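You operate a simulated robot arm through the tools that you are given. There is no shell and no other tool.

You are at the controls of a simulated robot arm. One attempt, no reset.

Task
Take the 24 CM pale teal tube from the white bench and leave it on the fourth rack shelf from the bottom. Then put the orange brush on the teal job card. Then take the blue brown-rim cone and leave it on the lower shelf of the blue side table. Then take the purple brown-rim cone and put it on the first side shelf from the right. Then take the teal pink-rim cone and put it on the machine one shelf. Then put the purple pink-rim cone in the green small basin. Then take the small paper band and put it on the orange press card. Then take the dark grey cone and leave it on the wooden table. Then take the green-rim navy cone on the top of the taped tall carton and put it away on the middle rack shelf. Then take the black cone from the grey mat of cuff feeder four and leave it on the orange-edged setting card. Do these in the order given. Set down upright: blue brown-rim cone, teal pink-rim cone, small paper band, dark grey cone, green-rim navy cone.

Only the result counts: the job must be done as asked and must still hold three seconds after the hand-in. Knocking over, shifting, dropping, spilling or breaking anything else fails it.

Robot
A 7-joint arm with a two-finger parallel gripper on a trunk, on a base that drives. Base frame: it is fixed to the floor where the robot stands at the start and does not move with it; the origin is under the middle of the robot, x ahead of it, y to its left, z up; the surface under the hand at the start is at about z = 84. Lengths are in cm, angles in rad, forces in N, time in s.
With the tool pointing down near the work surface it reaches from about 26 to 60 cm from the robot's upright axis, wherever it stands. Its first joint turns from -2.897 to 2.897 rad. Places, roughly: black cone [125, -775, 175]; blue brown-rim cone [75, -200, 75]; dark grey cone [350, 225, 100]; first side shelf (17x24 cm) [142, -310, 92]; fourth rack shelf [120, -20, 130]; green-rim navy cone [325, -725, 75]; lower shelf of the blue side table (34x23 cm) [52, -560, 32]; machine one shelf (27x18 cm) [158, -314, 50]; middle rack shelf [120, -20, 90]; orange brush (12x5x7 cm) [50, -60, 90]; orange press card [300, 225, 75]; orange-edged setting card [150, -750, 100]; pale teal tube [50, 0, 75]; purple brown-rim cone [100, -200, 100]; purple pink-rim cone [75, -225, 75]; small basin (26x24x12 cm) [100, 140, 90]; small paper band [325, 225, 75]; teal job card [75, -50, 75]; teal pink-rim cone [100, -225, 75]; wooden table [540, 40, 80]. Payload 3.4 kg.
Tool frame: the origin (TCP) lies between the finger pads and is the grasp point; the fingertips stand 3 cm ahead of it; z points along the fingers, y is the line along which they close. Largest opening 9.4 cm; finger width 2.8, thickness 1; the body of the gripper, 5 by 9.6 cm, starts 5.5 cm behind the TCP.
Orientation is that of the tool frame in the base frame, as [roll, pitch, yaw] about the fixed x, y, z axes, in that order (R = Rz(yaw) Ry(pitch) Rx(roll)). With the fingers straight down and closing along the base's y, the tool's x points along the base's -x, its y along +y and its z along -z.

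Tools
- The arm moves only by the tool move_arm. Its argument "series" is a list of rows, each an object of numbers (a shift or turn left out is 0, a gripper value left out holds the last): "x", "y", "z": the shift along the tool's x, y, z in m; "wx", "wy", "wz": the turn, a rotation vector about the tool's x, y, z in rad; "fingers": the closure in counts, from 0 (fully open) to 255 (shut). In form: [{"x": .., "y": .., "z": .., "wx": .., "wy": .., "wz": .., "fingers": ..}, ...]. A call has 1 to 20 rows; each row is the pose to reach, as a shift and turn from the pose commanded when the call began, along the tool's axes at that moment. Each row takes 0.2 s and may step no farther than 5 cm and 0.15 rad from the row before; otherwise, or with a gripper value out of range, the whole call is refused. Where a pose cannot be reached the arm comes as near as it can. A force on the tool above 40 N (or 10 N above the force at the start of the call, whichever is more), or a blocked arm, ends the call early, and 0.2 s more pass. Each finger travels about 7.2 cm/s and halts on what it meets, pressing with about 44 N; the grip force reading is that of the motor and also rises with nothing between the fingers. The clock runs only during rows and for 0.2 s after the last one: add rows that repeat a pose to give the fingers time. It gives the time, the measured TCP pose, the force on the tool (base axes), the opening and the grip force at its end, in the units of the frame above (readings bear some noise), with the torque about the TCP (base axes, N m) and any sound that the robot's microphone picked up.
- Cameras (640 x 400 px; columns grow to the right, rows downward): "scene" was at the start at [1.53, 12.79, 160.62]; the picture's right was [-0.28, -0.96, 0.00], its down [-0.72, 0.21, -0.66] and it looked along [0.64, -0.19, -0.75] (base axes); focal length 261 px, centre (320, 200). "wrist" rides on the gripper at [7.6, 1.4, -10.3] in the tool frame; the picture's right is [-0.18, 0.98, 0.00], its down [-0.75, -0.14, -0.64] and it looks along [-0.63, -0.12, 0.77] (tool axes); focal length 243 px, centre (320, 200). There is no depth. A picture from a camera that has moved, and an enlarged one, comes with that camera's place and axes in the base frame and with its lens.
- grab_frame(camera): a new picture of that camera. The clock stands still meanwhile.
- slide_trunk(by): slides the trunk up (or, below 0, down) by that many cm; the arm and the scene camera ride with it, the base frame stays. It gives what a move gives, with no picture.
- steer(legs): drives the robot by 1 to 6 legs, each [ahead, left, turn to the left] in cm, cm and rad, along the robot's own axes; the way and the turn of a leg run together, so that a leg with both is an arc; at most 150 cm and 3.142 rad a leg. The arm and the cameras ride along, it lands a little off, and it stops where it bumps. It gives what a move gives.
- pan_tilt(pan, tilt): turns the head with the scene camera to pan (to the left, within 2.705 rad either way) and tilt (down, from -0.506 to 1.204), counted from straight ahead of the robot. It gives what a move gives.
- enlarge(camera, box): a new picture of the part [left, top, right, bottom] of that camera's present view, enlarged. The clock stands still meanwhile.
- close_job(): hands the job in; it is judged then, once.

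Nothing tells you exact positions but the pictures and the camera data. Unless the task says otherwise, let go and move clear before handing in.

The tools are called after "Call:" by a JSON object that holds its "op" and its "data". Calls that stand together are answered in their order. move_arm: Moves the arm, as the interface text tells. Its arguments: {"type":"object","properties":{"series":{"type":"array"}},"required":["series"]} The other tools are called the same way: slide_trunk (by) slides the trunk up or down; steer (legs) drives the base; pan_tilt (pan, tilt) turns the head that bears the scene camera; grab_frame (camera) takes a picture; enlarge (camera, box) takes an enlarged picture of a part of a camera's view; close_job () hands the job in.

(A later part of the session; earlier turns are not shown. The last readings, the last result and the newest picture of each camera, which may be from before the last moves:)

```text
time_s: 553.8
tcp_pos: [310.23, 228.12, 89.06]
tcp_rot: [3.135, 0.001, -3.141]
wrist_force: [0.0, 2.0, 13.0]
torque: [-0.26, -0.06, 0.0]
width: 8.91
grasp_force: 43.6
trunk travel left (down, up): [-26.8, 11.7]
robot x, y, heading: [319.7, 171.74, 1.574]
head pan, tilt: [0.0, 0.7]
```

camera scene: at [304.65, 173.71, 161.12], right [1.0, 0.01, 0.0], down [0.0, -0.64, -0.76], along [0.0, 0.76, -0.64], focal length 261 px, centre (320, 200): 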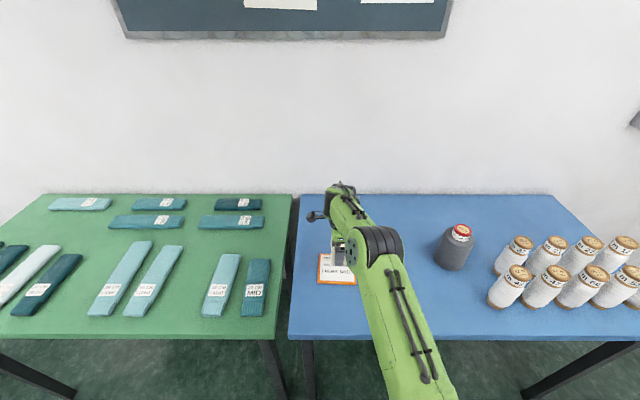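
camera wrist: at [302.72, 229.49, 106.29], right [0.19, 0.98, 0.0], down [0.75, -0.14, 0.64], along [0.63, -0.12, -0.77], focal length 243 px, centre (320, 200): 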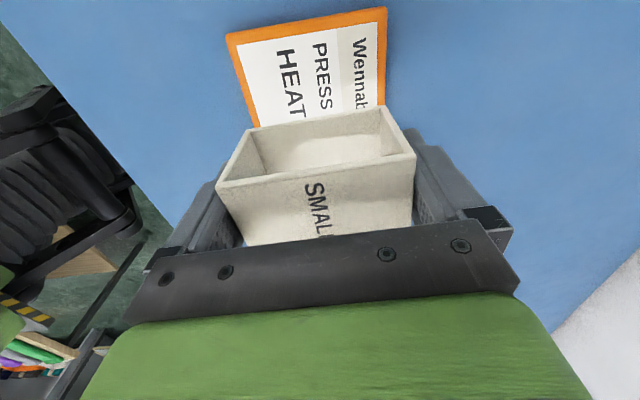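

Contact on the card. Easing up 2 mm, opening, and lifting straight out.

Call:
{"op": "move_arm", "data": {"series": [{"z": -0.002}, {"z": -0.002}, {"z": -0.002, "fingers": 20}, {"z": -0.002, "fingers": 0}, {"z": -0.002, "fingers": 0}, {"z": -0.002, "fingers": 0}]}}

Call:
{"op": "grab_frame", "data": {"camera": "wrist"}}

```text
time_s: 555.2
tcp_pos: [310.3, 228.1, 89.18]
tcp_rot: [3.14, -0.001, -3.141]
wrist_force: [0.0, -0.1, -0.4]
torque: [0.01, 0.01, 0.01]
width: 9.39
grasp_force: 0.1
trunk travel left (down, up): [-26.8, 11.7]
robot x, y, heading: [319.65, 171.69, 1.568]
head pan, tilt: [0.0, 0.7]
```

```text
taken
camera wrist: at [302.69, 229.41, 99.37], right [0.18, 0.98, 0.0], down [0.75, -0.14, 0.64], along [0.63, -0.12, -0.77], focal length 243 px, centre (320, 200)
```

wrist: 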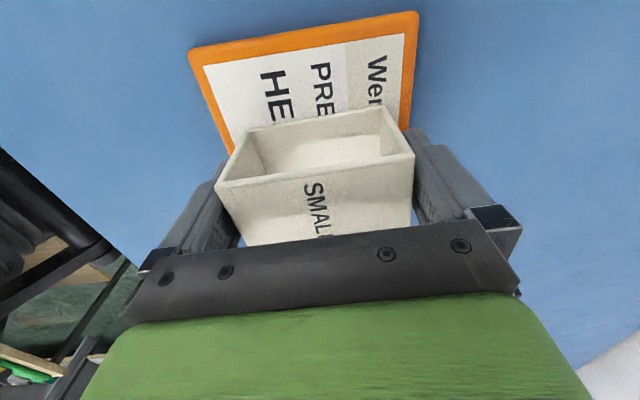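

Call:
{"op": "move_arm", "data": {"series": [{"z": -0.01}, {"z": -0.02}, {"z": -0.04}]}}

Call:
{"op": "grab_frame", "data": {"camera": "wrist"}}

Call:
{"op": "move_arm", "data": {"series": [{"z": -0.04}, {"z": -0.08}, {"z": -0.12}, {"z": -0.16}, {"z": -0.2}]}}

Call:
{"op": "grab_frame", "data": {"camera": "wrist"}}

Call:
{"op": "enlarge", "data": {"camera": "scene", "box": [290, 190, 530, 340]}}

```text
time_s: 556.0
tcp_pos: [310.18, 228.01, 93.1]
tcp_rot: [3.14, 0.0, -3.141]
wrist_force: [0.3, -0.3, -0.2]
torque: [0.04, 0.0, -0.01]
width: 9.41
grasp_force: 0.1
trunk travel left (down, up): [-26.8, 11.7]
robot x, y, heading: [319.47, 171.58, 1.575]
head pan, tilt: [0.0, 0.7]
```

```text
taken
camera wrist: at [302.66, 229.37, 103.4], right [0.18, 0.98, 0.0], down [0.75, -0.14, 0.64], along [0.63, -0.12, -0.77], focal length 243 px, centre (320, 200)
```

wrist: 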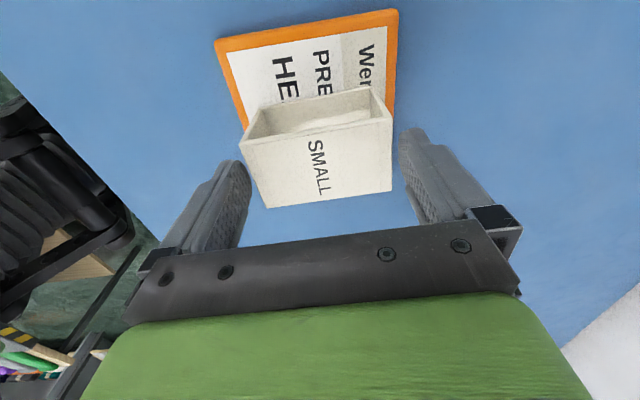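

```text
time_s: 557.2
tcp_pos: [310.34, 227.87, 113.14]
tcp_rot: [3.139, 0.0, 3.139]
wrist_force: [0.1, -0.3, 0.7]
torque: [0.02, -0.01, -0.02]
width: 9.39
grasp_force: 0.0
trunk travel left (down, up): [-26.8, 11.7]
robot x, y, heading: [319.51, 171.47, 1.573]
head pan, tilt: [0.0, 0.7]
```

```text
taken
camera wrist: at [302.84, 229.25, 123.42], right [0.18, 0.98, 0.0], down [0.75, -0.14, 0.64], along [0.63, -0.12, -0.77], focal length 243 px, centre (320, 200)
```

wrist: 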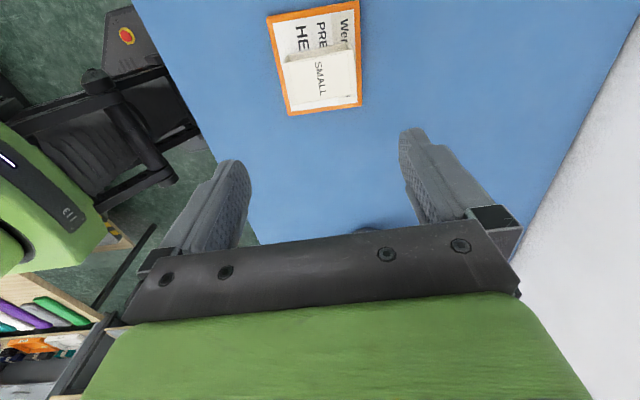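

```text
2.67 times, centred on (410, 265) of scene
camera zoom: at [304.7, 173.72, 161.13], right [1.0, 0.01, 0.0], down [0.0, -0.64, -0.76], along [0.0, 0.76, -0.64], focal length 696 px, centre (80, 27)
```

zoom: 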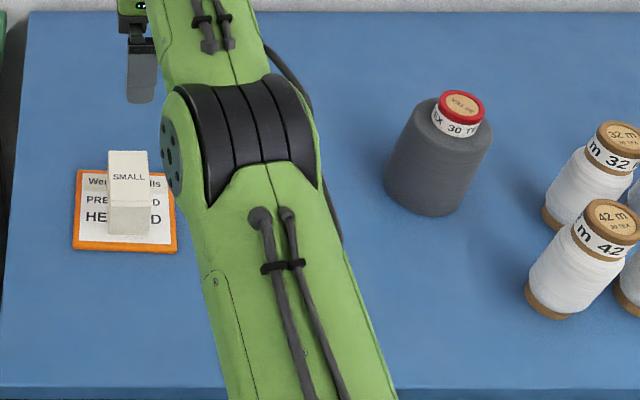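

The band stands on the press card. Next the dark grey cone (red rim) at ≈(349.7,231.8), top z≈100.5. I'll strafe so that it's straight ahead and look from above.

Call:
{"op": "steer", "data": {"legs": [[5, -29, 0]]}}

Call:
{"op": "grab_frame", "data": {"camera": "wrist"}}

Call:
{"op": "grab_frame", "data": {"camera": "scene"}}

```text
time_s: 559.2
tcp_pos: [339.68, 233.08, 113.18]
tcp_rot: [3.141, 0.0, 3.141]
wrist_force: [0.1, -0.5, -0.7]
torque: [0.02, 0.03, -0.02]
width: 9.41
grasp_force: 0.1
trunk travel left (down, up): [-26.8, 11.7]
robot x, y, heading: [348.92, 177.02, 1.575]
head pan, tilt: [0.0, 0.7]
```

```text
taken
camera wrist: at [332.09, 234.43, 123.36], right [0.18, 0.98, 0.0], down [0.75, -0.14, 0.64], along [0.63, -0.12, -0.77], focal length 243 px, centre (320, 200)
```

wrist: 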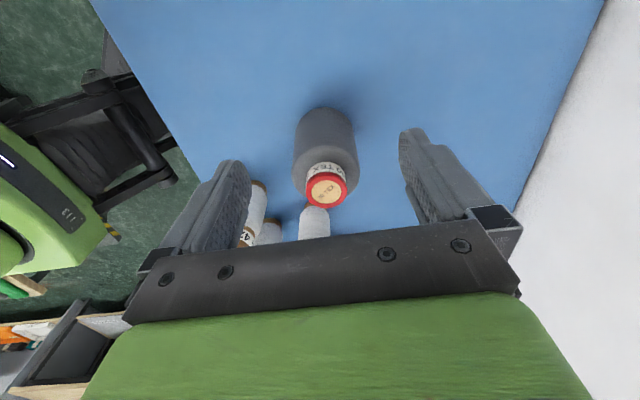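

```text
taken
camera scene: at [333.93, 178.89, 161.12], right [1.0, 0.01, 0.0], down [0.0, -0.64, -0.76], along [0.0, 0.76, -0.64], focal length 261 px, centre (320, 200)
```

scene: 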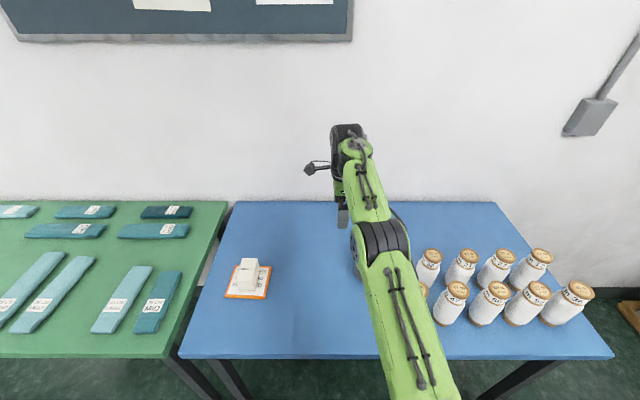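

Cone neck at ≈(349.2,231.9). Moving above and descending so that the fingertips surround the neck.

Call:
{"op": "move_arm", "data": {"series": [{"x": -0.04, "y": -0.006}, {"x": -0.08, "y": -0.012}, {"x": -0.095, "y": -0.012}, {"x": -0.095, "y": -0.012, "z": 0.03}, {"x": -0.095, "y": -0.012, "z": 0.06}, {"x": -0.095, "y": -0.012, "z": 0.06}]}}

Call:
{"op": "grab_frame", "data": {"camera": "wrist"}}

Call:
{"op": "enlarge", "data": {"camera": "scene", "box": [290, 180, 450, 300]}}

```text
time_s: 560.6
tcp_pos: [349.07, 231.88, 107.09]
tcp_rot: [3.138, 0.0, 3.141]
wrist_force: [-0.4, -0.3, 0.5]
torque: [-0.02, -0.03, 0.03]
width: 9.39
grasp_force: 0.0
trunk travel left (down, up): [-26.8, 11.7]
robot x, y, heading: [349.36, 177.13, 1.576]
head pan, tilt: [0.0, 0.7]
```

```text
taken
camera wrist: at [341.48, 233.18, 117.37], right [0.18, 0.98, 0.0], down [0.75, -0.14, 0.64], along [0.63, -0.12, -0.77], focal length 243 px, centre (320, 200)
```

wrist: 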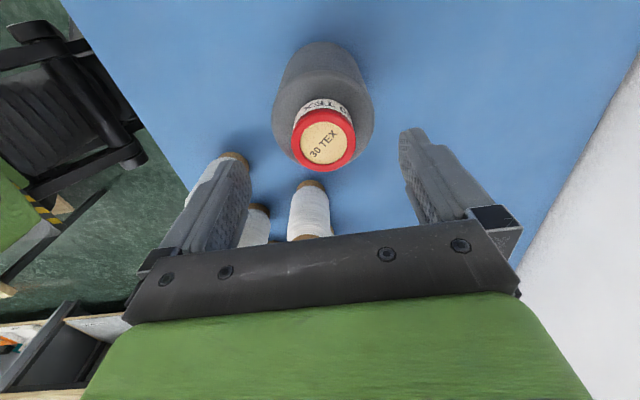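

```text
3.33 times, centred on (370, 240) of scene
camera zoom: at [333.81, 178.84, 161.11], right [1.0, 0.01, 0.0], down [0.0, -0.64, -0.77], along [0.0, 0.76, -0.64], focal length 870 px, centre (153, 67)
```

zoom: 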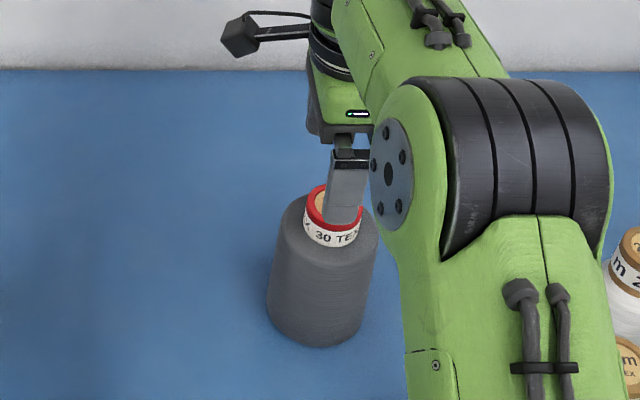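

Call:
{"op": "move_arm", "data": {"series": [{"x": -0.004, "z": 0.02}, {"x": -0.004, "z": 0.045}, {"x": -0.004, "z": 0.062}, {"x": -0.004, "z": 0.062}]}}

Call:
{"op": "grab_frame", "data": {"camera": "wrist"}}

Call:
{"op": "enlarge", "data": {"camera": "scene", "box": [310, 200, 430, 290]}}

```text
time_s: 561.6
tcp_pos: [349.44, 231.87, 100.93]
tcp_rot: [3.138, 0.001, 3.14]
wrist_force: [-0.7, -0.1, -0.7]
torque: [-0.01, 0.01, -0.01]
width: 9.39
grasp_force: 0.1
trunk travel left (down, up): [-26.8, 11.7]
robot x, y, heading: [349.27, 176.96, 1.575]
head pan, tilt: [0.0, 0.7]
```

```text
taken
camera wrist: at [341.93, 233.23, 111.16], right [0.18, 0.98, 0.0], down [0.75, -0.14, 0.64], along [0.63, -0.12, -0.77], focal length 243 px, centre (320, 200)
```

wrist: 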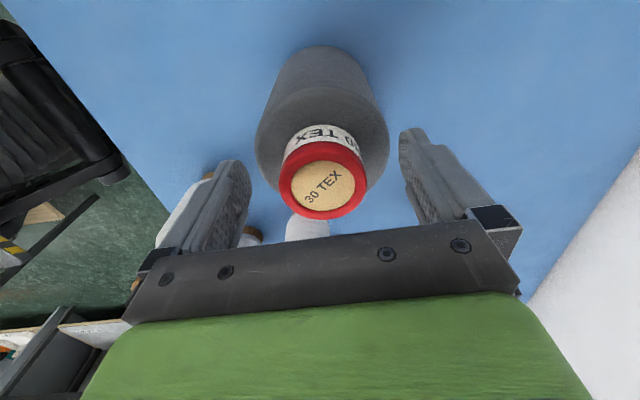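

```text
4.44 times, centred on (370, 245) of scene
camera zoom: at [333.81, 178.85, 161.11], right [1.0, 0.01, 0.0], down [0.0, -0.64, -0.76], along [0.0, 0.76, -0.64], focal length 1160 px, centre (98, 0)
```

zoom: 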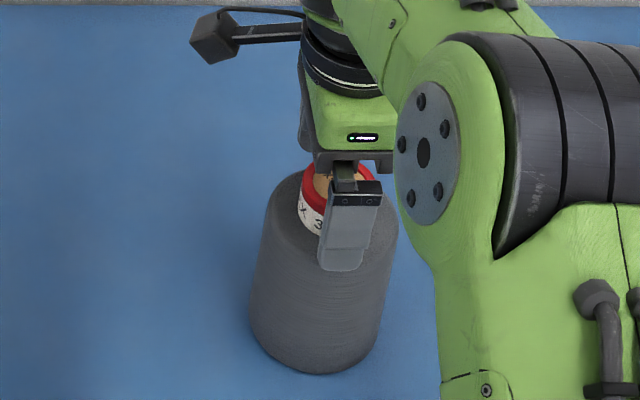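

Call:
{"op": "move_arm", "data": {"series": [{"x": -0.003, "z": 0.005}, {"x": -0.003, "z": 0.005}, {"x": -0.003, "z": 0.005, "fingers": 120}, {"x": -0.003, "z": 0.005, "fingers": 255}, {"x": -0.003, "z": 0.005, "fingers": 255}, {"x": -0.003, "z": 0.005, "fingers": 255}, {"x": -0.003, "z": 0.005, "fingers": 255}]}}

Call:
{"op": "grab_frame", "data": {"camera": "wrist"}}

```text
time_s: 563.2
tcp_pos: [349.84, 231.99, 100.4]
tcp_rot: [3.138, 0.0, 3.141]
wrist_force: [1.2, -0.7, 3.0]
torque: [-0.33, -0.08, 0.0]
width: 4.91
grasp_force: 44.2
trunk travel left (down, up): [-26.8, 11.7]
robot x, y, heading: [348.87, 176.56, 1.577]
head pan, tilt: [0.0, 0.7]
```

```text
taken
camera wrist: at [342.25, 233.22, 110.69], right [0.18, 0.98, 0.0], down [0.75, -0.14, 0.64], along [0.63, -0.12, -0.77], focal length 243 px, centre (320, 200)
```

wrist: 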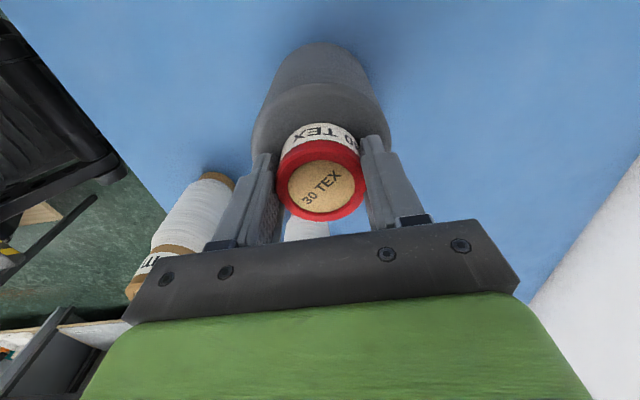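

Gripped. Lifting.

Call:
{"op": "move_arm", "data": {"series": [{"z": -0.015}, {"z": -0.03}, {"z": -0.06}, {"z": -0.1}, {"z": -0.14}, {"z": -0.17}, {"z": -0.17}]}}

Call:
{"op": "grab_frame", "data": {"camera": "wrist"}}

Call:
{"op": "grab_frame", "data": {"camera": "scene"}}

```text
time_s: 564.8
tcp_pos: [349.78, 231.8, 117.35]
tcp_rot: [3.139, 0.0, 3.141]
wrist_force: [0.2, 0.4, -3.1]
torque: [0.03, 0.0, 0.01]
width: 4.9
grasp_force: 44.2
trunk travel left (down, up): [-26.8, 11.7]
robot x, y, heading: [348.91, 176.49, 1.573]
head pan, tilt: [0.0, 0.7]
```

```text
taken
camera wrist: at [342.12, 233.21, 127.68], right [0.18, 0.98, 0.0], down [0.75, -0.14, 0.64], along [0.63, -0.12, -0.77], focal length 243 px, centre (320, 200)
```

wrist: 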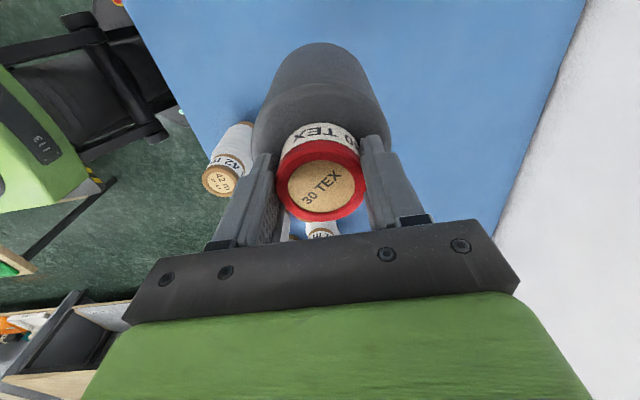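

```text
taken
camera scene: at [333.79, 178.89, 161.11], right [1.0, 0.01, 0.0], down [0.0, -0.64, -0.76], along [0.0, 0.76, -0.64], focal length 261 px, centre (320, 200)
```

scene: 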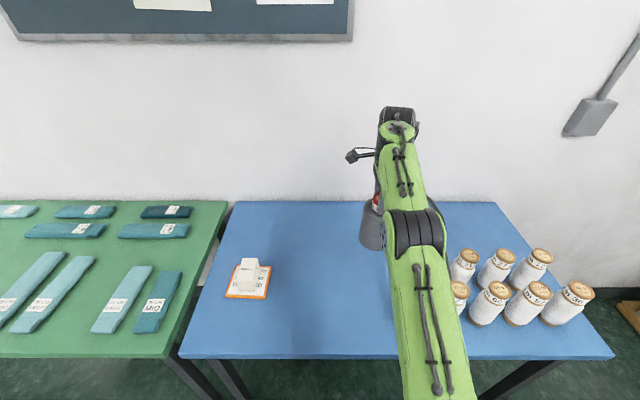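

Held. Backing off from the bench and looking towards the wooden table.

Call:
{"op": "steer", "data": {"legs": [[-27, 0, 0]]}}

Call:
{"op": "pan_tilt", "data": {"pan": -1.3, "tilt": 0.4}}

Call:
{"op": "grab_frame", "data": {"camera": "scene"}}

Call:
{"op": "pan_tilt", "data": {"pan": -2.2, "tilt": 0.4}}

Call:
{"op": "grab_frame", "data": {"camera": "scene"}}

```text
time_s: 566.7
tcp_pos: [349.92, 204.59, 117.43]
tcp_rot: [3.138, 0.001, 3.137]
wrist_force: [0.1, 0.1, -1.9]
torque: [0.01, -0.01, 0.04]
width: 4.91
grasp_force: 44.4
trunk travel left (down, up): [-26.8, 11.7]
robot x, y, heading: [349.14, 149.74, 1.578]
head pan, tilt: [0.0, 0.7]
```

```text
time_s: 568.2
tcp_pos: [349.99, 204.84, 117.3]
tcp_rot: [3.14, -0.002, 3.139]
wrist_force: [-0.7, 0.9, -2.6]
torque: [0.01, 0.02, -0.02]
width: 4.94
grasp_force: 43.9
trunk travel left (down, up): [-26.8, 11.7]
robot x, y, heading: [349.37, 150.1, 1.57]
head pan, tilt: [-1.3, 0.4]
```

```text
taken
camera scene: at [342.87, 145.88, 163.8], right [0.27, -0.96, 0.0], down [-0.37, -0.11, -0.92], along [0.89, 0.25, -0.39], focal length 261 px, centre (320, 200)
```

scene: 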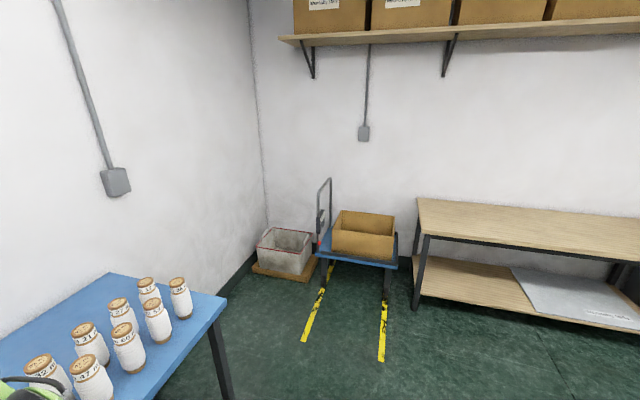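

```text
time_s: 569.4
tcp_pos: [349.97, 204.92, 117.48]
tcp_rot: [3.14, 0.0, 3.139]
wrist_force: [-0.8, 0.8, -3.9]
torque: [0.03, 0.02, 0.0]
width: 4.9
grasp_force: 44.4
trunk travel left (down, up): [-26.8, 11.7]
robot x, y, heading: [348.98, 149.64, 1.575]
head pan, tilt: [-2.201, 0.4]
```

```text
taken
camera scene: at [341.46, 137.94, 163.8], right [-0.59, -0.81, 0.0], down [-0.32, 0.23, -0.92], along [0.75, -0.54, -0.39], focal length 261 px, centre (320, 200)
```

scene: 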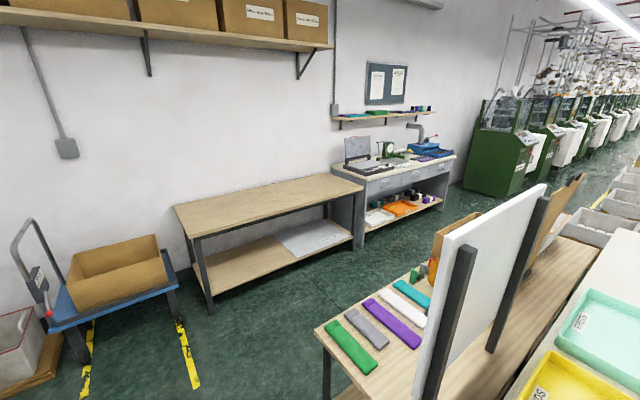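

The wooden table stands against the far wall: front edge x≈501, y -26…124, empty top, z≈80. I'll back up a bit, strafe to x≈449, turn to face it and move alongside.

Call:
{"op": "steer", "data": {"legs": [[-13, 0, 0], [0, -99, 0], [0, 0, -1.574]]}}

Call:
{"op": "pan_tilt", "data": {"pan": -0.4, "tilt": 0.5}}

Call:
{"op": "grab_frame", "data": {"camera": "scene"}}

Call:
{"op": "pan_tilt", "data": {"pan": -2.0, "tilt": 0.7}}

Call:
{"op": "grab_frame", "data": {"camera": "scene"}}

```text
time_s: 579.3
tcp_pos: [503.06, 135.63, 117.29]
tcp_rot: [3.141, 0.0, 1.559]
wrist_force: [-0.5, 0.4, -2.4]
torque: [0.04, 0.02, 0.0]
width: 4.9
grasp_force: 44.2
trunk travel left (down, up): [-26.8, 11.7]
robot x, y, heading: [447.85, 136.73, -0.006]
head pan, tilt: [-2.201, 0.4]
```

```text
time_s: 581.1
tcp_pos: [503.14, 135.78, 117.44]
tcp_rot: [3.14, 0.001, 1.558]
wrist_force: [-0.2, -0.9, -2.1]
torque: [0.0, -0.03, -0.02]
width: 4.89
grasp_force: 44.4
trunk travel left (down, up): [-26.8, 11.7]
robot x, y, heading: [447.85, 137.27, -0.003]
head pan, tilt: [-0.4, 0.499]
```

```text
taken
camera scene: at [450.34, 148.39, 162.88], right [-0.39, -0.92, 0.0], down [-0.44, 0.19, -0.88], along [0.81, -0.35, -0.48], focal length 261 px, centre (320, 200)
```

scene: 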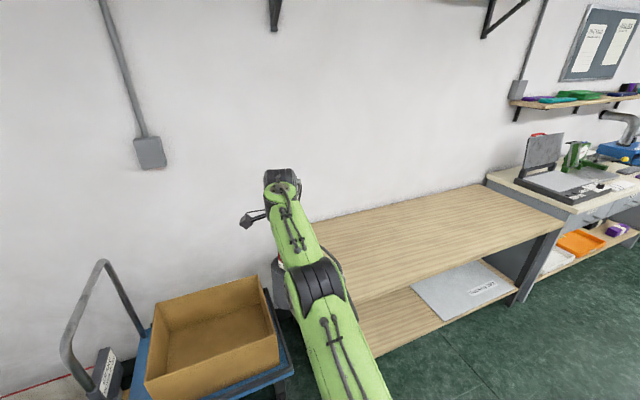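

```text
time_s: 582.8
tcp_pos: [503.04, 135.67, 117.37]
tcp_rot: [3.139, 0.0, 1.559]
wrist_force: [-0.4, 0.7, -2.7]
torque: [0.0, -0.02, 0.0]
width: 4.87
grasp_force: 44.1
trunk travel left (down, up): [-26.8, 11.7]
robot x, y, heading: [447.73, 136.91, -0.008]
head pan, tilt: [-2.0, 0.7]
```

```text
taken
camera scene: at [438.41, 144.27, 161.12], right [-0.91, 0.42, 0.0], down [0.27, 0.58, -0.77], along [-0.32, -0.69, -0.64], focal length 261 px, centre (320, 200)
```

scene: 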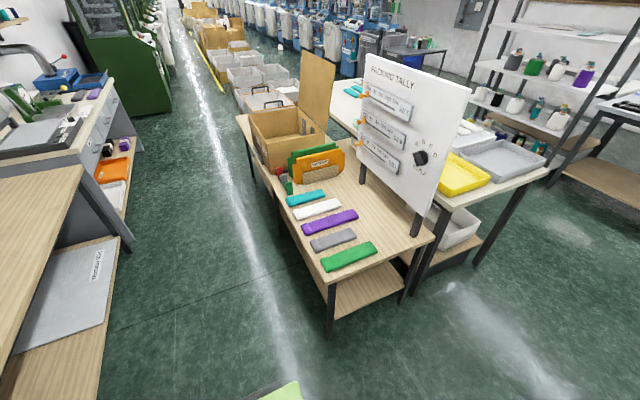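

The lane between the packing table (x≈413) and the wooden table (x≈501) is wide enough. Moving alongside to y≈75.

Call:
{"op": "steer", "data": {"legs": [[6, -30, 0.004], [3, -32, 0]]}}

Call:
{"op": "pan_tilt", "data": {"pan": 0.0, "tilt": 0.7}}

Call:
{"op": "grab_frame", "data": {"camera": "scene"}}

```text
time_s: 586.6
tcp_pos: [511.9, 73.36, 117.34]
tcp_rot: [3.141, 0.001, 1.562]
wrist_force: [0.4, -0.8, -2.3]
torque: [0.04, -0.01, 0.02]
width: 4.92
grasp_force: 43.9
trunk travel left (down, up): [-26.8, 11.7]
robot x, y, heading: [456.63, 74.66, -0.005]
head pan, tilt: [-2.0, 0.7]
```

```text
time_s: 588.5
tcp_pos: [511.82, 73.43, 117.48]
tcp_rot: [3.139, 0.0, 1.562]
wrist_force: [0.2, -0.5, -3.0]
torque: [0.02, 0.0, 0.04]
width: 4.89
grasp_force: 44.1
trunk travel left (down, up): [-26.8, 11.7]
robot x, y, heading: [456.26, 74.44, -0.003]
head pan, tilt: [0.0, 0.7]
```

```text
taken
camera scene: at [459.25, 89.55, 161.11], right [0.0, -1.0, 0.0], down [-0.64, 0.0, -0.76], along [0.76, 0.0, -0.64], focal length 261 px, centre (320, 200)
```

scene: 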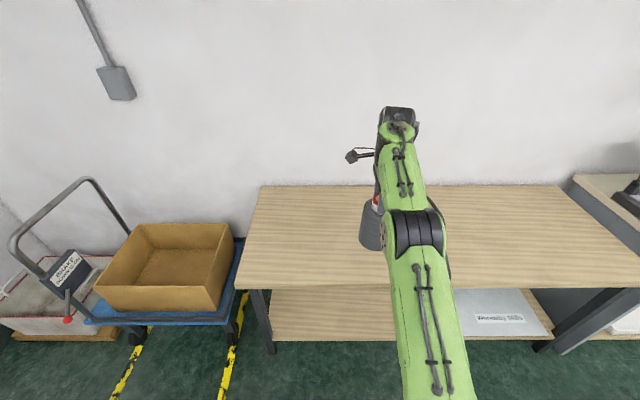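

The table's edge is nearer x≈508, so I'll drive 15 cm further in before lowering.

Call:
{"op": "steer", "data": {"legs": [[15, 0, 0]]}}

Call:
{"op": "enlarge", "data": {"camera": "scene", "box": [280, 170, 460, 350]}}

Call:
{"op": "grab_frame", "data": {"camera": "wrist"}}

```text
time_s: 589.9
tcp_pos: [526.94, 73.32, 117.43]
tcp_rot: [3.141, 0.001, 1.562]
wrist_force: [-0.1, 0.5, -2.5]
torque: [0.04, 0.01, 0.03]
width: 4.88
grasp_force: 43.8
trunk travel left (down, up): [-26.8, 11.7]
robot x, y, heading: [471.4, 74.56, -0.006]
head pan, tilt: [0.0, 0.7]
```

```text
2.22 times, centred on (370, 260) of scene
camera zoom: at [474.37, 89.51, 161.11], right [0.0, -1.0, 0.0], down [-0.65, 0.0, -0.76], along [0.76, 0.0, -0.65], focal length 580 px, centre (209, 67)
```

zoom: 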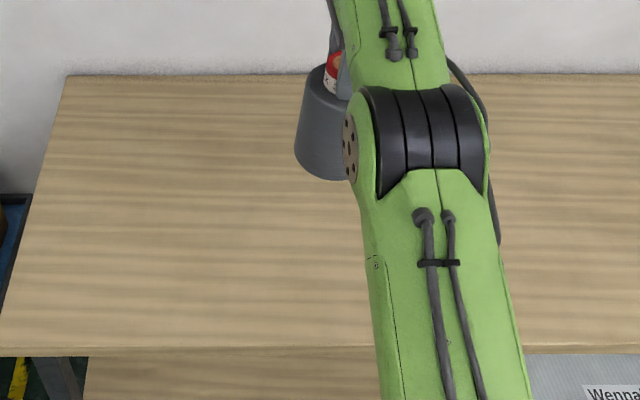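

```text
taken
camera wrist: at [528.54, 80.96, 127.57], right [0.98, -0.19, 0.0], down [-0.15, -0.75, 0.64], along [-0.12, -0.63, -0.77], focal length 243 px, centre (320, 200)
```

wrist: 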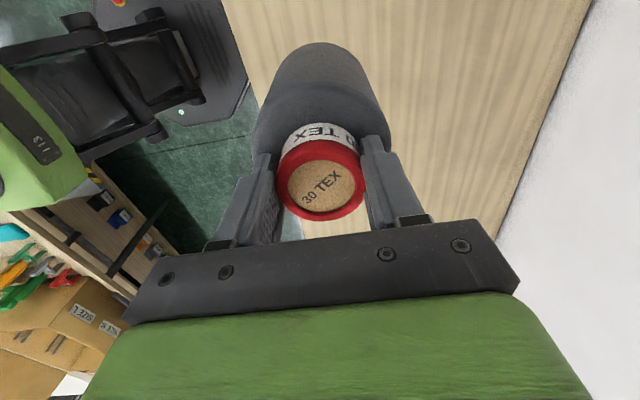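

Call:
{"op": "steer", "data": {"legs": [[5, 0, 0]]}}

Call:
{"op": "move_arm", "data": {"series": [{"z": 0.03}, {"z": 0.06}, {"z": 0.09}, {"z": 0.12}, {"z": 0.15}, {"z": 0.18}, {"z": 0.18}]}}

Call:
{"op": "grab_frame", "data": {"camera": "scene"}}

```text
time_s: 590.8
tcp_pos: [532.14, 73.32, 117.28]
tcp_rot: [3.141, 0.0, 1.562]
wrist_force: [0.7, 0.2, -3.2]
torque: [0.0, 0.03, 0.02]
width: 4.88
grasp_force: 43.7
trunk travel left (down, up): [-26.8, 11.7]
robot x, y, heading: [476.47, 74.28, -0.004]
head pan, tilt: [0.0, 0.7]
```

```text
time_s: 592.4
tcp_pos: [531.77, 73.2, 99.32]
tcp_rot: [3.139, 0.0, 1.562]
wrist_force: [-0.3, 0.4, -2.6]
torque: [0.03, -0.01, 0.0]
width: 4.88
grasp_force: 44.6
trunk travel left (down, up): [-26.8, 11.7]
robot x, y, heading: [476.78, 74.7, -0.001]
head pan, tilt: [0.0, 0.7]
```

```text
taken
camera scene: at [479.13, 89.5, 161.11], right [0.0, -1.0, 0.0], down [-0.64, 0.0, -0.76], along [0.76, 0.0, -0.64], focal length 261 px, centre (320, 200)
```

scene: 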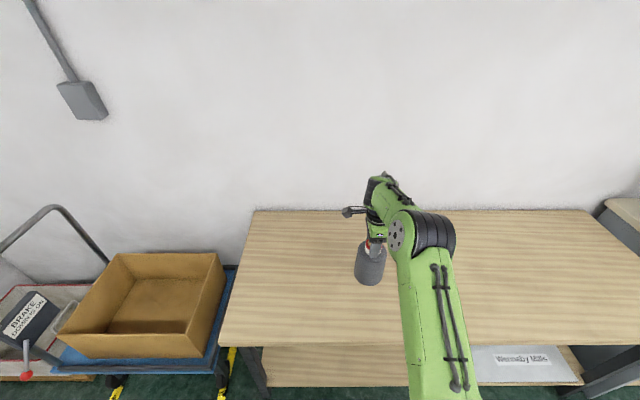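

Call:
{"op": "move_arm", "data": {"series": [{"z": 0.01}, {"z": 0.02}, {"z": 0.02}]}}

Call:
{"op": "move_arm", "data": {"series": [{"z": 0.004}, {"z": 0.008}, {"z": 0.008}]}}

Call:
{"op": "enlarge", "data": {"camera": "scene", "box": [320, 210, 440, 300]}}

```text
time_s: 593.2
tcp_pos: [531.91, 73.27, 97.3]
tcp_rot: [3.138, -0.001, 1.562]
wrist_force: [0.1, -0.6, -2.4]
torque: [0.01, -0.01, 0.04]
width: 4.9
grasp_force: 44.0
trunk travel left (down, up): [-26.8, 11.7]
robot x, y, heading: [476.6, 74.45, -0.003]
head pan, tilt: [0.0, 0.7]
```

```text
time_s: 594.0
tcp_pos: [531.88, 73.43, 96.41]
tcp_rot: [3.14, 0.001, 1.563]
wrist_force: [0.3, -0.5, -2.8]
torque: [0.02, -0.04, -0.03]
width: 4.87
grasp_force: 44.2
trunk travel left (down, up): [-26.8, 11.7]
robot x, y, heading: [476.62, 74.3, -0.005]
head pan, tilt: [0.0, 0.7]
```

```text
4.44 times, centred on (380, 255) of scene
camera zoom: at [479.17, 89.49, 161.11], right [0.0, -1.0, 0.0], down [-0.64, 0.0, -0.76], along [0.76, 0.0, -0.64], focal length 1160 px, centre (53, -44)
```

zoom: 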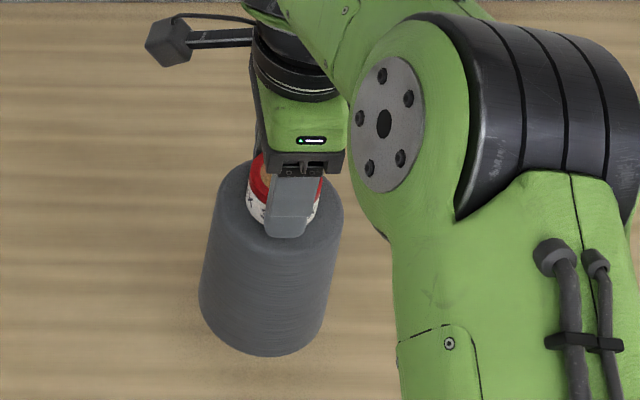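

Call:
{"op": "move_arm", "data": {"series": [{"z": 0.003}, {"z": 0.006}, {"z": 0.006}, {"z": 0.006}]}}

Call:
{"op": "move_arm", "data": {"series": [{"z": 0.003}, {"z": 0.006}, {"z": 0.006}, {"z": 0.006}]}}

```text
time_s: 595.0
tcp_pos: [531.81, 73.38, 96.03]
tcp_rot: [3.14, 0.001, 1.562]
wrist_force: [-0.3, 0.2, -3.2]
torque: [0.02, 0.02, 0.01]
width: 4.9
grasp_force: 44.3
trunk travel left (down, up): [-26.8, 11.7]
robot x, y, heading: [476.65, 74.38, -0.005]
head pan, tilt: [0.0, 0.7]
```

```text
time_s: 596.0
tcp_pos: [531.79, 73.46, 95.31]
tcp_rot: [3.14, 0.001, 1.562]
wrist_force: [0.6, -0.4, -3.0]
torque: [0.0, 0.0, 0.0]
width: 4.86
grasp_force: 44.3
trunk travel left (down, up): [-26.8, 11.7]
robot x, y, heading: [476.37, 74.5, -0.008]
head pan, tilt: [0.0, 0.7]
```

Call:
{"op": "move_arm", "data": {"series": [{"z": 0.003}, {"z": 0.006}, {"z": 0.006}, {"z": 0.006}]}}

Call:
{"op": "move_arm", "data": {"series": [{"z": 0.003}, {"z": 0.005}, {"z": 0.005}, {"z": 0.005}]}}

Call:
{"op": "enlarge", "data": {"camera": "scene", "box": [320, 210, 440, 300]}}

```text
time_s: 597.0
tcp_pos: [531.92, 73.32, 94.67]
tcp_rot: [3.139, 0.0, 1.563]
wrist_force: [-0.1, 0.5, -3.0]
torque: [0.0, -0.03, -0.02]
width: 4.88
grasp_force: 44.2
trunk travel left (down, up): [-26.8, 11.7]
robot x, y, heading: [476.36, 74.65, -0.001]
head pan, tilt: [0.0, 0.7]
```

```text
time_s: 598.0
tcp_pos: [531.86, 73.47, 94.23]
tcp_rot: [3.141, -0.001, 1.563]
wrist_force: [0.1, -0.4, -3.7]
torque: [0.02, 0.0, 0.0]
width: 4.89
grasp_force: 44.3
trunk travel left (down, up): [-26.8, 11.7]
robot x, y, heading: [476.47, 74.33, -0.003]
head pan, tilt: [0.0, 0.7]
```

```text
4.44 times, centred on (380, 255) of scene
camera zoom: at [479.18, 89.49, 161.11], right [0.0, -1.0, 0.0], down [-0.64, 0.0, -0.76], along [0.76, 0.0, -0.64], focal length 1160 px, centre (53, -44)
```

zoom: 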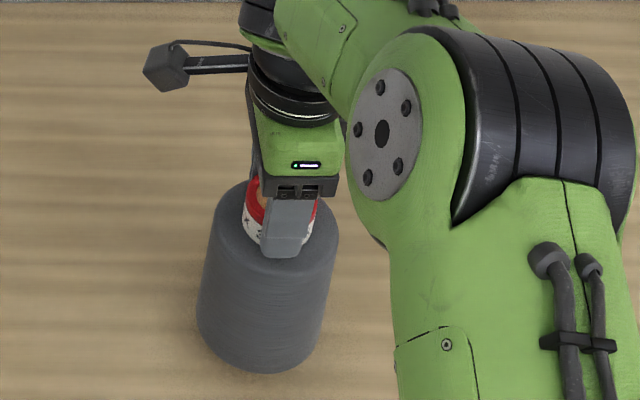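

Call:
{"op": "move_arm", "data": {"series": [{"z": 0.004}, {"z": 0.008}, {"z": 0.01}, {"z": 0.01}]}}

Call:
{"op": "move_arm", "data": {"series": [{"z": 0.003}, {"z": 0.006}, {"z": 0.006}, {"z": 0.006}]}}

```text
time_s: 599.0
tcp_pos: [531.84, 73.27, 93.2]
tcp_rot: [3.14, 0.001, 1.563]
wrist_force: [0.4, 0.8, -1.9]
torque: [0.0, 0.0, -0.04]
width: 4.88
grasp_force: 44.6
trunk travel left (down, up): [-26.8, 11.7]
robot x, y, heading: [476.7, 74.62, -0.004]
head pan, tilt: [0.0, 0.7]
```

```text
time_s: 600.0
tcp_pos: [531.89, 73.33, 92.66]
tcp_rot: [3.14, 0.0, 1.561]
wrist_force: [0.5, 1.1, -2.4]
torque: [0.04, -0.03, 0.01]
width: 4.87
grasp_force: 43.4
trunk travel left (down, up): [-26.8, 11.7]
robot x, y, heading: [476.52, 74.37, -0.008]
head pan, tilt: [0.0, 0.7]
```

Call:
{"op": "move_arm", "data": {"series": [{"z": 0.003}, {"z": 0.006}, {"z": 0.006}, {"z": 0.006}]}}

Call:
{"op": "move_arm", "data": {"series": [{"z": 0.003}, {"z": 0.005}, {"z": 0.005}, {"z": 0.005}]}}

```text
time_s: 601.0
tcp_pos: [531.81, 73.42, 92.4]
tcp_rot: [3.129, 0.0, 1.56]
wrist_force: [4.9, -0.4, 37.2]
torque: [-0.36, 0.86, 0.09]
width: 4.87
grasp_force: 43.9
trunk travel left (down, up): [-26.8, 11.7]
robot x, y, heading: [476.79, 74.38, -0.004]
head pan, tilt: [0.0, 0.7]
```

```text
time_s: 601.4
tcp_pos: [531.92, 73.39, 92.41]
tcp_rot: [3.13, 0.0, 1.56]
wrist_force: [-6.6, 0.3, 17.8]
torque: [-0.14, 1.44, -0.29]
width: 4.87
grasp_force: 43.5
trunk travel left (down, up): [-26.8, 11.7]
robot x, y, heading: [476.6, 74.75, -0.007]
head pan, tilt: [0.0, 0.7]
stopped in row 2: the force on the tool passed its limit at 50 N (the readings are from after the stop); the commanded pose is now the measured one
```

Contact (table z≈76). Easing up and opening slowly.

Call:
{"op": "move_arm", "data": {"series": [{"z": -0.001}, {"z": -0.0015}, {"z": -0.0015, "fingers": 190}, {"z": -0.0015, "fingers": 150}, {"z": -0.0015, "fingers": 110}, {"z": -0.0015, "fingers": 60}, {"z": -0.0015, "fingers": 0}, {"z": -0.0015, "fingers": 0}]}}

Call:
{"op": "grab_frame", "data": {"camera": "wrist"}}

```text
time_s: 603.2
tcp_pos: [532.11, 73.3, 92.51]
tcp_rot: [3.133, 0.0, 1.561]
wrist_force: [0.3, -0.2, 0.1]
torque: [-0.03, 0.04, 0.02]
width: 9.39
grasp_force: 0.1
trunk travel left (down, up): [-26.8, 11.7]
robot x, y, heading: [476.38, 74.0, -0.003]
head pan, tilt: [0.0, 0.7]
```

```text
taken
camera wrist: at [533.57, 80.88, 102.63], right [0.98, -0.19, 0.01], down [-0.16, -0.75, 0.64], along [-0.12, -0.63, -0.77], focal length 243 px, centre (320, 200)
```

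wrist: 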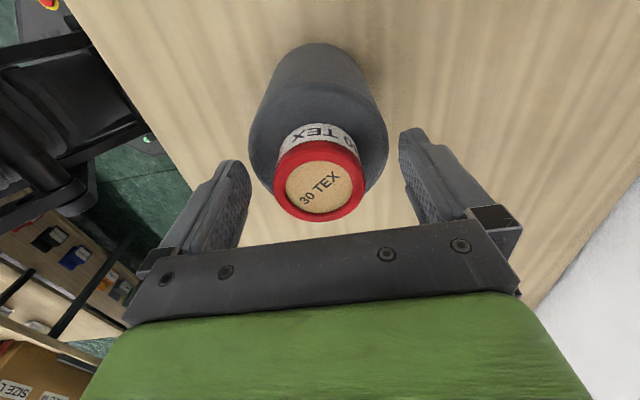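

Released and standing. Lifting straight up and looking.

Call:
{"op": "move_arm", "data": {"series": [{"z": -0.02}, {"z": -0.05}, {"z": -0.1}, {"z": -0.15}, {"z": -0.2}, {"z": -0.25}]}}

Call:
{"op": "steer", "data": {"legs": [[-24, 0, 0]]}}

Call:
{"op": "grab_frame", "data": {"camera": "scene"}}

```text
time_s: 604.6
tcp_pos: [531.8, 73.42, 117.38]
tcp_rot: [3.134, -0.001, 1.561]
wrist_force: [0.0, -0.7, -0.3]
torque: [-0.01, -0.02, -0.01]
width: 9.4
grasp_force: 0.0
trunk travel left (down, up): [-26.8, 11.7]
robot x, y, heading: [477.07, 74.28, -0.008]
head pan, tilt: [0.0, 0.7]
```

```text
time_s: 606.4
tcp_pos: [507.71, 73.52, 117.4]
tcp_rot: [3.129, 0.0, 1.561]
wrist_force: [-0.2, 0.2, 0.2]
torque: [0.03, -0.03, -0.01]
width: 9.4
grasp_force: 0.1
trunk travel left (down, up): [-26.8, 11.7]
robot x, y, heading: [452.59, 74.33, -0.003]
head pan, tilt: [0.0, 0.7]
```

```text
taken
camera scene: at [455.12, 89.57, 161.11], right [0.0, -1.0, 0.0], down [-0.64, 0.0, -0.77], along [0.77, 0.0, -0.64], focal length 261 px, centre (320, 200)
```

scene: 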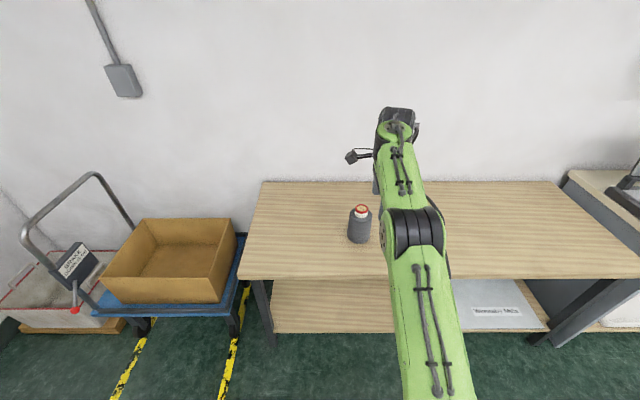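

The dark grey cone stands upright on the wooden table. Next is the navy green-rim cone on the tall carton near (325,-725). Returning by the known lane and then going down the aisle.

Call:
{"op": "steer", "data": {"legs": [[-3, 62, 0.004], [0, 0, 1.571], [0, 116, 0], [0, 117, 0]]}}

Call:
{"op": "steer", "data": {"legs": [[-132, 0, 0], [-132, 0, 0]]}}

```text
time_s: 624.7
tcp_pos: [218.23, 190.04, 117.37]
tcp_rot: [3.131, 0.001, -3.136]
wrist_force: [-0.9, 0.2, 0.2]
torque: [0.0, -0.02, 0.01]
width: 9.39
grasp_force: 0.1
trunk travel left (down, up): [-26.8, 11.7]
robot x, y, heading: [217.87, 135.2, 1.578]
head pan, tilt: [0.0, 0.7]
```

```text
time_s: 637.6
tcp_pos: [222.29, -74.78, 117.27]
tcp_rot: [3.131, 0.001, -3.126]
wrist_force: [0.3, 0.2, -0.1]
torque: [0.05, -0.02, 0.0]
width: 9.38
grasp_force: 0.1
trunk travel left (down, up): [-26.8, 11.7]
robot x, y, heading: [222.96, -129.73, 1.59]
head pan, tilt: [0.0, 0.7]
```

Call:
{"op": "steer", "data": {"legs": [[0, 0, 3.122]]}}

Call:
{"op": "pan_tilt", "data": {"pan": 0.15, "tilt": 0.25}}

Call:
{"op": "grab_frame", "data": {"camera": "scene"}}

Call:
{"op": "enlarge", "data": {"camera": "scene", "box": [180, 120, 400, 260]}}

```text
time_s: 645.3
tcp_pos: [221.91, -185.17, 117.38]
tcp_rot: [3.13, 0.0, -0.005]
wrist_force: [0.1, 0.0, -0.4]
torque: [0.0, 0.0, 0.04]
width: 9.42
grasp_force: 0.0
trunk travel left (down, up): [-26.8, 11.7]
robot x, y, heading: [222.7, -130.52, -1.569]
head pan, tilt: [0.0, 0.7]
```

```text
time_s: 646.2
tcp_pos: [221.97, -185.29, 117.31]
tcp_rot: [3.131, -0.001, -0.003]
wrist_force: [0.3, 0.2, 0.4]
torque: [-0.02, 0.0, 0.0]
width: 9.4
grasp_force: 0.1
trunk travel left (down, up): [-26.8, 11.7]
robot x, y, heading: [222.64, -130.63, -1.567]
head pan, tilt: [0.15, 0.25]
```

```text
taken
camera scene: at [239.26, -133.4, 165.19], right [-0.99, -0.15, 0.0], down [-0.04, 0.25, -0.97], along [0.15, -0.96, -0.25], focal length 261 px, centre (320, 200)
```

scene: 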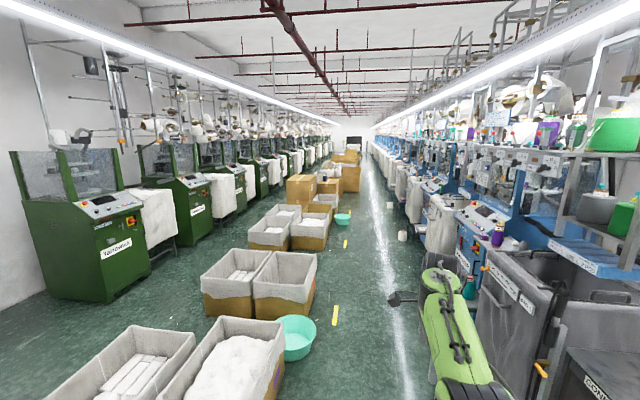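

```text
2.86 times, centred on (290, 190) of scene
camera zoom: at [239.26, -133.4, 165.19], right [-0.99, -0.15, 0.0], down [-0.04, 0.25, -0.97], along [0.15, -0.96, -0.25], focal length 746 px, centre (406, 229)
```

zoom: 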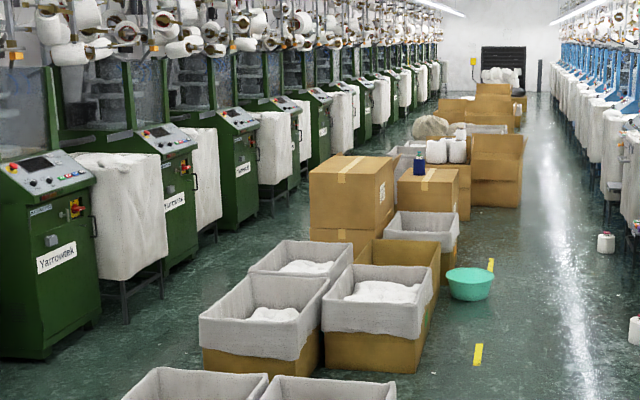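

The navy cone stands on a taped carton further down the aisle. There's another floor basin near (269,-587) and small white cones near x≈169, so I'll keep to x≈210.

Call:
{"op": "steer", "data": {"legs": [[0, -12, -0.004], [150, 0, 0], [150, 0, 0]]}}

Call:
{"op": "pan_tilt", "data": {"pan": 0.15, "tilt": 0.4}}

Call:
{"op": "grab_frame", "data": {"camera": "scene"}}

```text
time_s: 661.5
tcp_pos: [208.75, -484.48, 117.23]
tcp_rot: [3.132, 0.001, -0.013]
wrist_force: [0.1, 0.1, -0.6]
torque: [0.02, 0.03, 0.01]
width: 9.4
grasp_force: 0.1
trunk travel left (down, up): [-26.8, 11.7]
robot x, y, heading: [210.19, -429.52, -1.579]
head pan, tilt: [0.15, 0.25]
```

```text
time_s: 662.2
tcp_pos: [208.74, -484.49, 117.19]
tcp_rot: [3.13, 0.0, -0.012]
wrist_force: [0.1, 0.3, 0.0]
torque: [0.0, 0.0, 0.0]
width: 9.38
grasp_force: 0.1
trunk travel left (down, up): [-26.8, 11.7]
robot x, y, heading: [209.98, -429.4, -1.58]
head pan, tilt: [0.15, 0.4]
```

```text
taken
camera scene: at [226.49, -432.73, 163.8], right [-0.99, -0.14, 0.0], down [-0.06, 0.38, -0.92], along [0.13, -0.91, -0.39], focal length 261 px, centre (320, 200)
```

scene: 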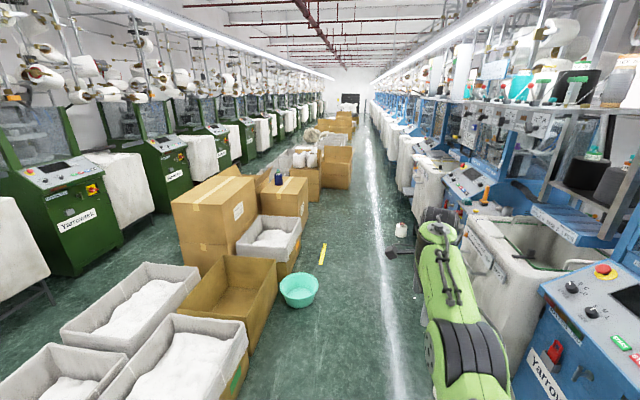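

Call:
{"op": "steer", "data": {"legs": [[0, 0, 0.008], [150, 0, 0], [105, 0, 0]]}}

Call:
{"op": "pan_tilt", "data": {"pan": 0.9, "tilt": 0.6}}

Call:
{"op": "grab_frame", "data": {"camera": "scene"}}

Call:
{"op": "pan_tilt", "data": {"pan": -0.8, "tilt": 0.1}}

Call:
{"op": "grab_frame", "data": {"camera": "scene"}}

```text
time_s: 675.0
tcp_pos: [209.05, -740.91, 117.25]
tcp_rot: [3.13, 0.0, -0.008]
wrist_force: [-1.0, -0.2, 1.2]
torque: [0.01, 0.01, 0.01]
width: 9.39
grasp_force: 0.0
trunk travel left (down, up): [-26.8, 11.7]
robot x, y, heading: [210.29, -685.33, -1.574]
head pan, tilt: [0.15, 0.4]
```

```text
time_s: 676.1
tcp_pos: [209.17, -740.91, 117.24]
tcp_rot: [3.132, 0.0, -0.009]
wrist_force: [0.2, -0.1, 0.4]
torque: [-0.01, -0.01, -0.02]
width: 9.4
grasp_force: 0.1
trunk travel left (down, up): [-26.8, 11.7]
robot x, y, heading: [209.9, -685.65, -1.575]
head pan, tilt: [0.901, 0.6]
```

```text
taken
camera scene: at [232.2, -685.43, 161.98], right [-0.62, -0.78, 0.0], down [-0.44, 0.35, -0.83], along [0.64, -0.52, -0.56], focal length 261 px, centre (320, 200)
```

scene: 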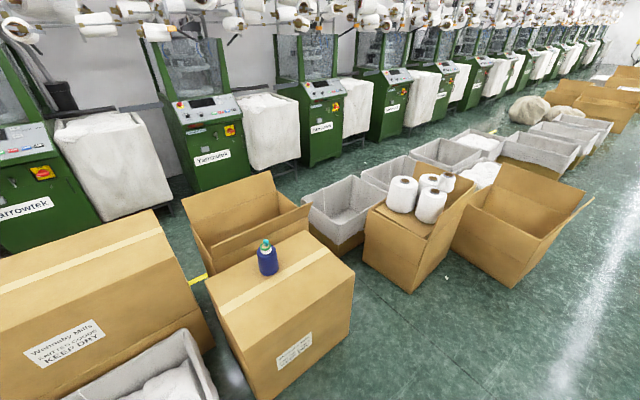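

```text
time_s: 677.8
tcp_pos: [209.14, -740.87, 117.33]
tcp_rot: [3.132, 0.0, -0.01]
wrist_force: [-0.2, -0.1, -0.6]
torque: [0.03, -0.02, 0.02]
width: 9.38
grasp_force: 0.1
trunk travel left (down, up): [-26.8, 11.7]
robot x, y, heading: [210.54, -685.87, -1.57]
head pan, tilt: [-0.799, 0.099]
```

```text
taken
camera scene: at [218.69, -686.31, 166.59], right [-0.7, 0.72, 0.0], down [0.07, 0.07, -0.99], along [-0.72, -0.69, -0.1], focal length 261 px, centre (320, 200)
```

scene: 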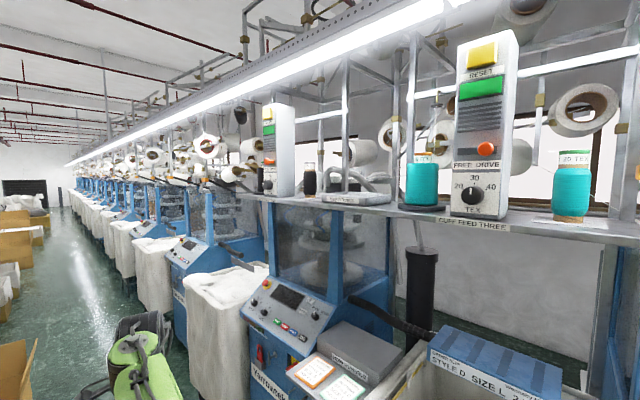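

Navy green-rim cone on the taped carton spotted; also the black cone on the upper feeder shelf and the orange-edged card near machine four. Enlarging the carton first.

Call:
{"op": "pan_tilt", "data": {"pan": 0.9, "tilt": 0.6}}

Call:
{"op": "enlarge", "data": {"camera": "scene", "box": [190, 220, 370, 400]}}

```text
time_s: 679.5
tcp_pos: [209.13, -740.91, 117.37]
tcp_rot: [3.132, 0.001, -0.01]
wrist_force: [-0.3, 0.3, -0.7]
torque: [-0.02, 0.0, -0.02]
width: 9.43
grasp_force: 0.1
trunk travel left (down, up): [-26.8, 11.7]
robot x, y, heading: [210.35, -685.47, -1.576]
head pan, tilt: [0.901, 0.6]
```

```text
2.22 times, centred on (280, 310) of scene
camera zoom: at [232.21, -685.43, 161.98], right [-0.62, -0.78, 0.0], down [-0.44, 0.35, -0.83], along [0.64, -0.52, -0.56], focal length 580 px, centre (409, -44)
```

zoom: 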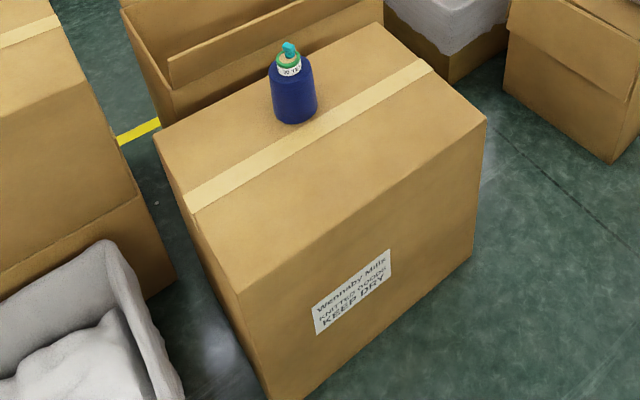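

The navy cone (≈10 cm wide, with a teal tip on its top) stands on the carton at ≈(315,-720), carton top z≈57–60. I'll set the hand level again (camera below) and turn to face the carton.

Call:
{"op": "move_arm", "data": {"series": [{"wz": -0.143}, {"wz": -0.286}, {"wz": -0.429}, {"wz": -0.571}, {"wz": -0.714}, {"wz": -0.857}, {"wz": -1.0}, {"wz": -1.143}, {"wz": -1.286}, {"wz": -1.43}, {"wz": -1.571}, {"wz": -1.571}]}}

Call:
{"op": "move_arm", "data": {"series": [{"x": -0.006, "z": 0.01, "wy": -0.14}, {"x": -0.012, "z": 0.02, "wy": -0.28}, {"x": -0.018, "z": 0.03, "wy": -0.42}, {"x": -0.024, "z": 0.04, "wy": -0.56}, {"x": -0.03, "z": 0.05, "wy": -0.7}, {"x": -0.036, "z": 0.06, "wy": -0.84}, {"x": -0.042, "z": 0.07, "wy": -0.98}, {"x": -0.048, "z": 0.08, "wy": -1.12}, {"x": -0.054, "z": 0.09, "wy": -1.25}, {"x": -0.06, "z": 0.1, "wy": -1.35}, {"x": -0.06, "z": 0.1, "wy": -1.35}]}}

```text
time_s: 682.1
tcp_pos: [208.99, -741.01, 117.28]
tcp_rot: [3.141, 0.012, 1.564]
wrist_force: [0.2, -0.7, -0.8]
torque: [-0.01, -0.02, -0.02]
width: 9.38
grasp_force: 0.1
trunk travel left (down, up): [-26.8, 11.7]
robot x, y, heading: [210.13, -685.52, -1.575]
head pan, tilt: [0.901, 0.6]
```

```text
time_s: 684.5
tcp_pos: [209.06, -746.93, 107.42]
tcp_rot: [-3.14, 1.36, 1.565]
wrist_force: [0.6, 1.0, -0.4]
torque: [0.0, 0.01, 0.03]
width: 9.4
grasp_force: 0.0
trunk travel left (down, up): [-26.8, 11.7]
robot x, y, heading: [210.04, -685.8, -1.572]
head pan, tilt: [0.901, 0.6]
```

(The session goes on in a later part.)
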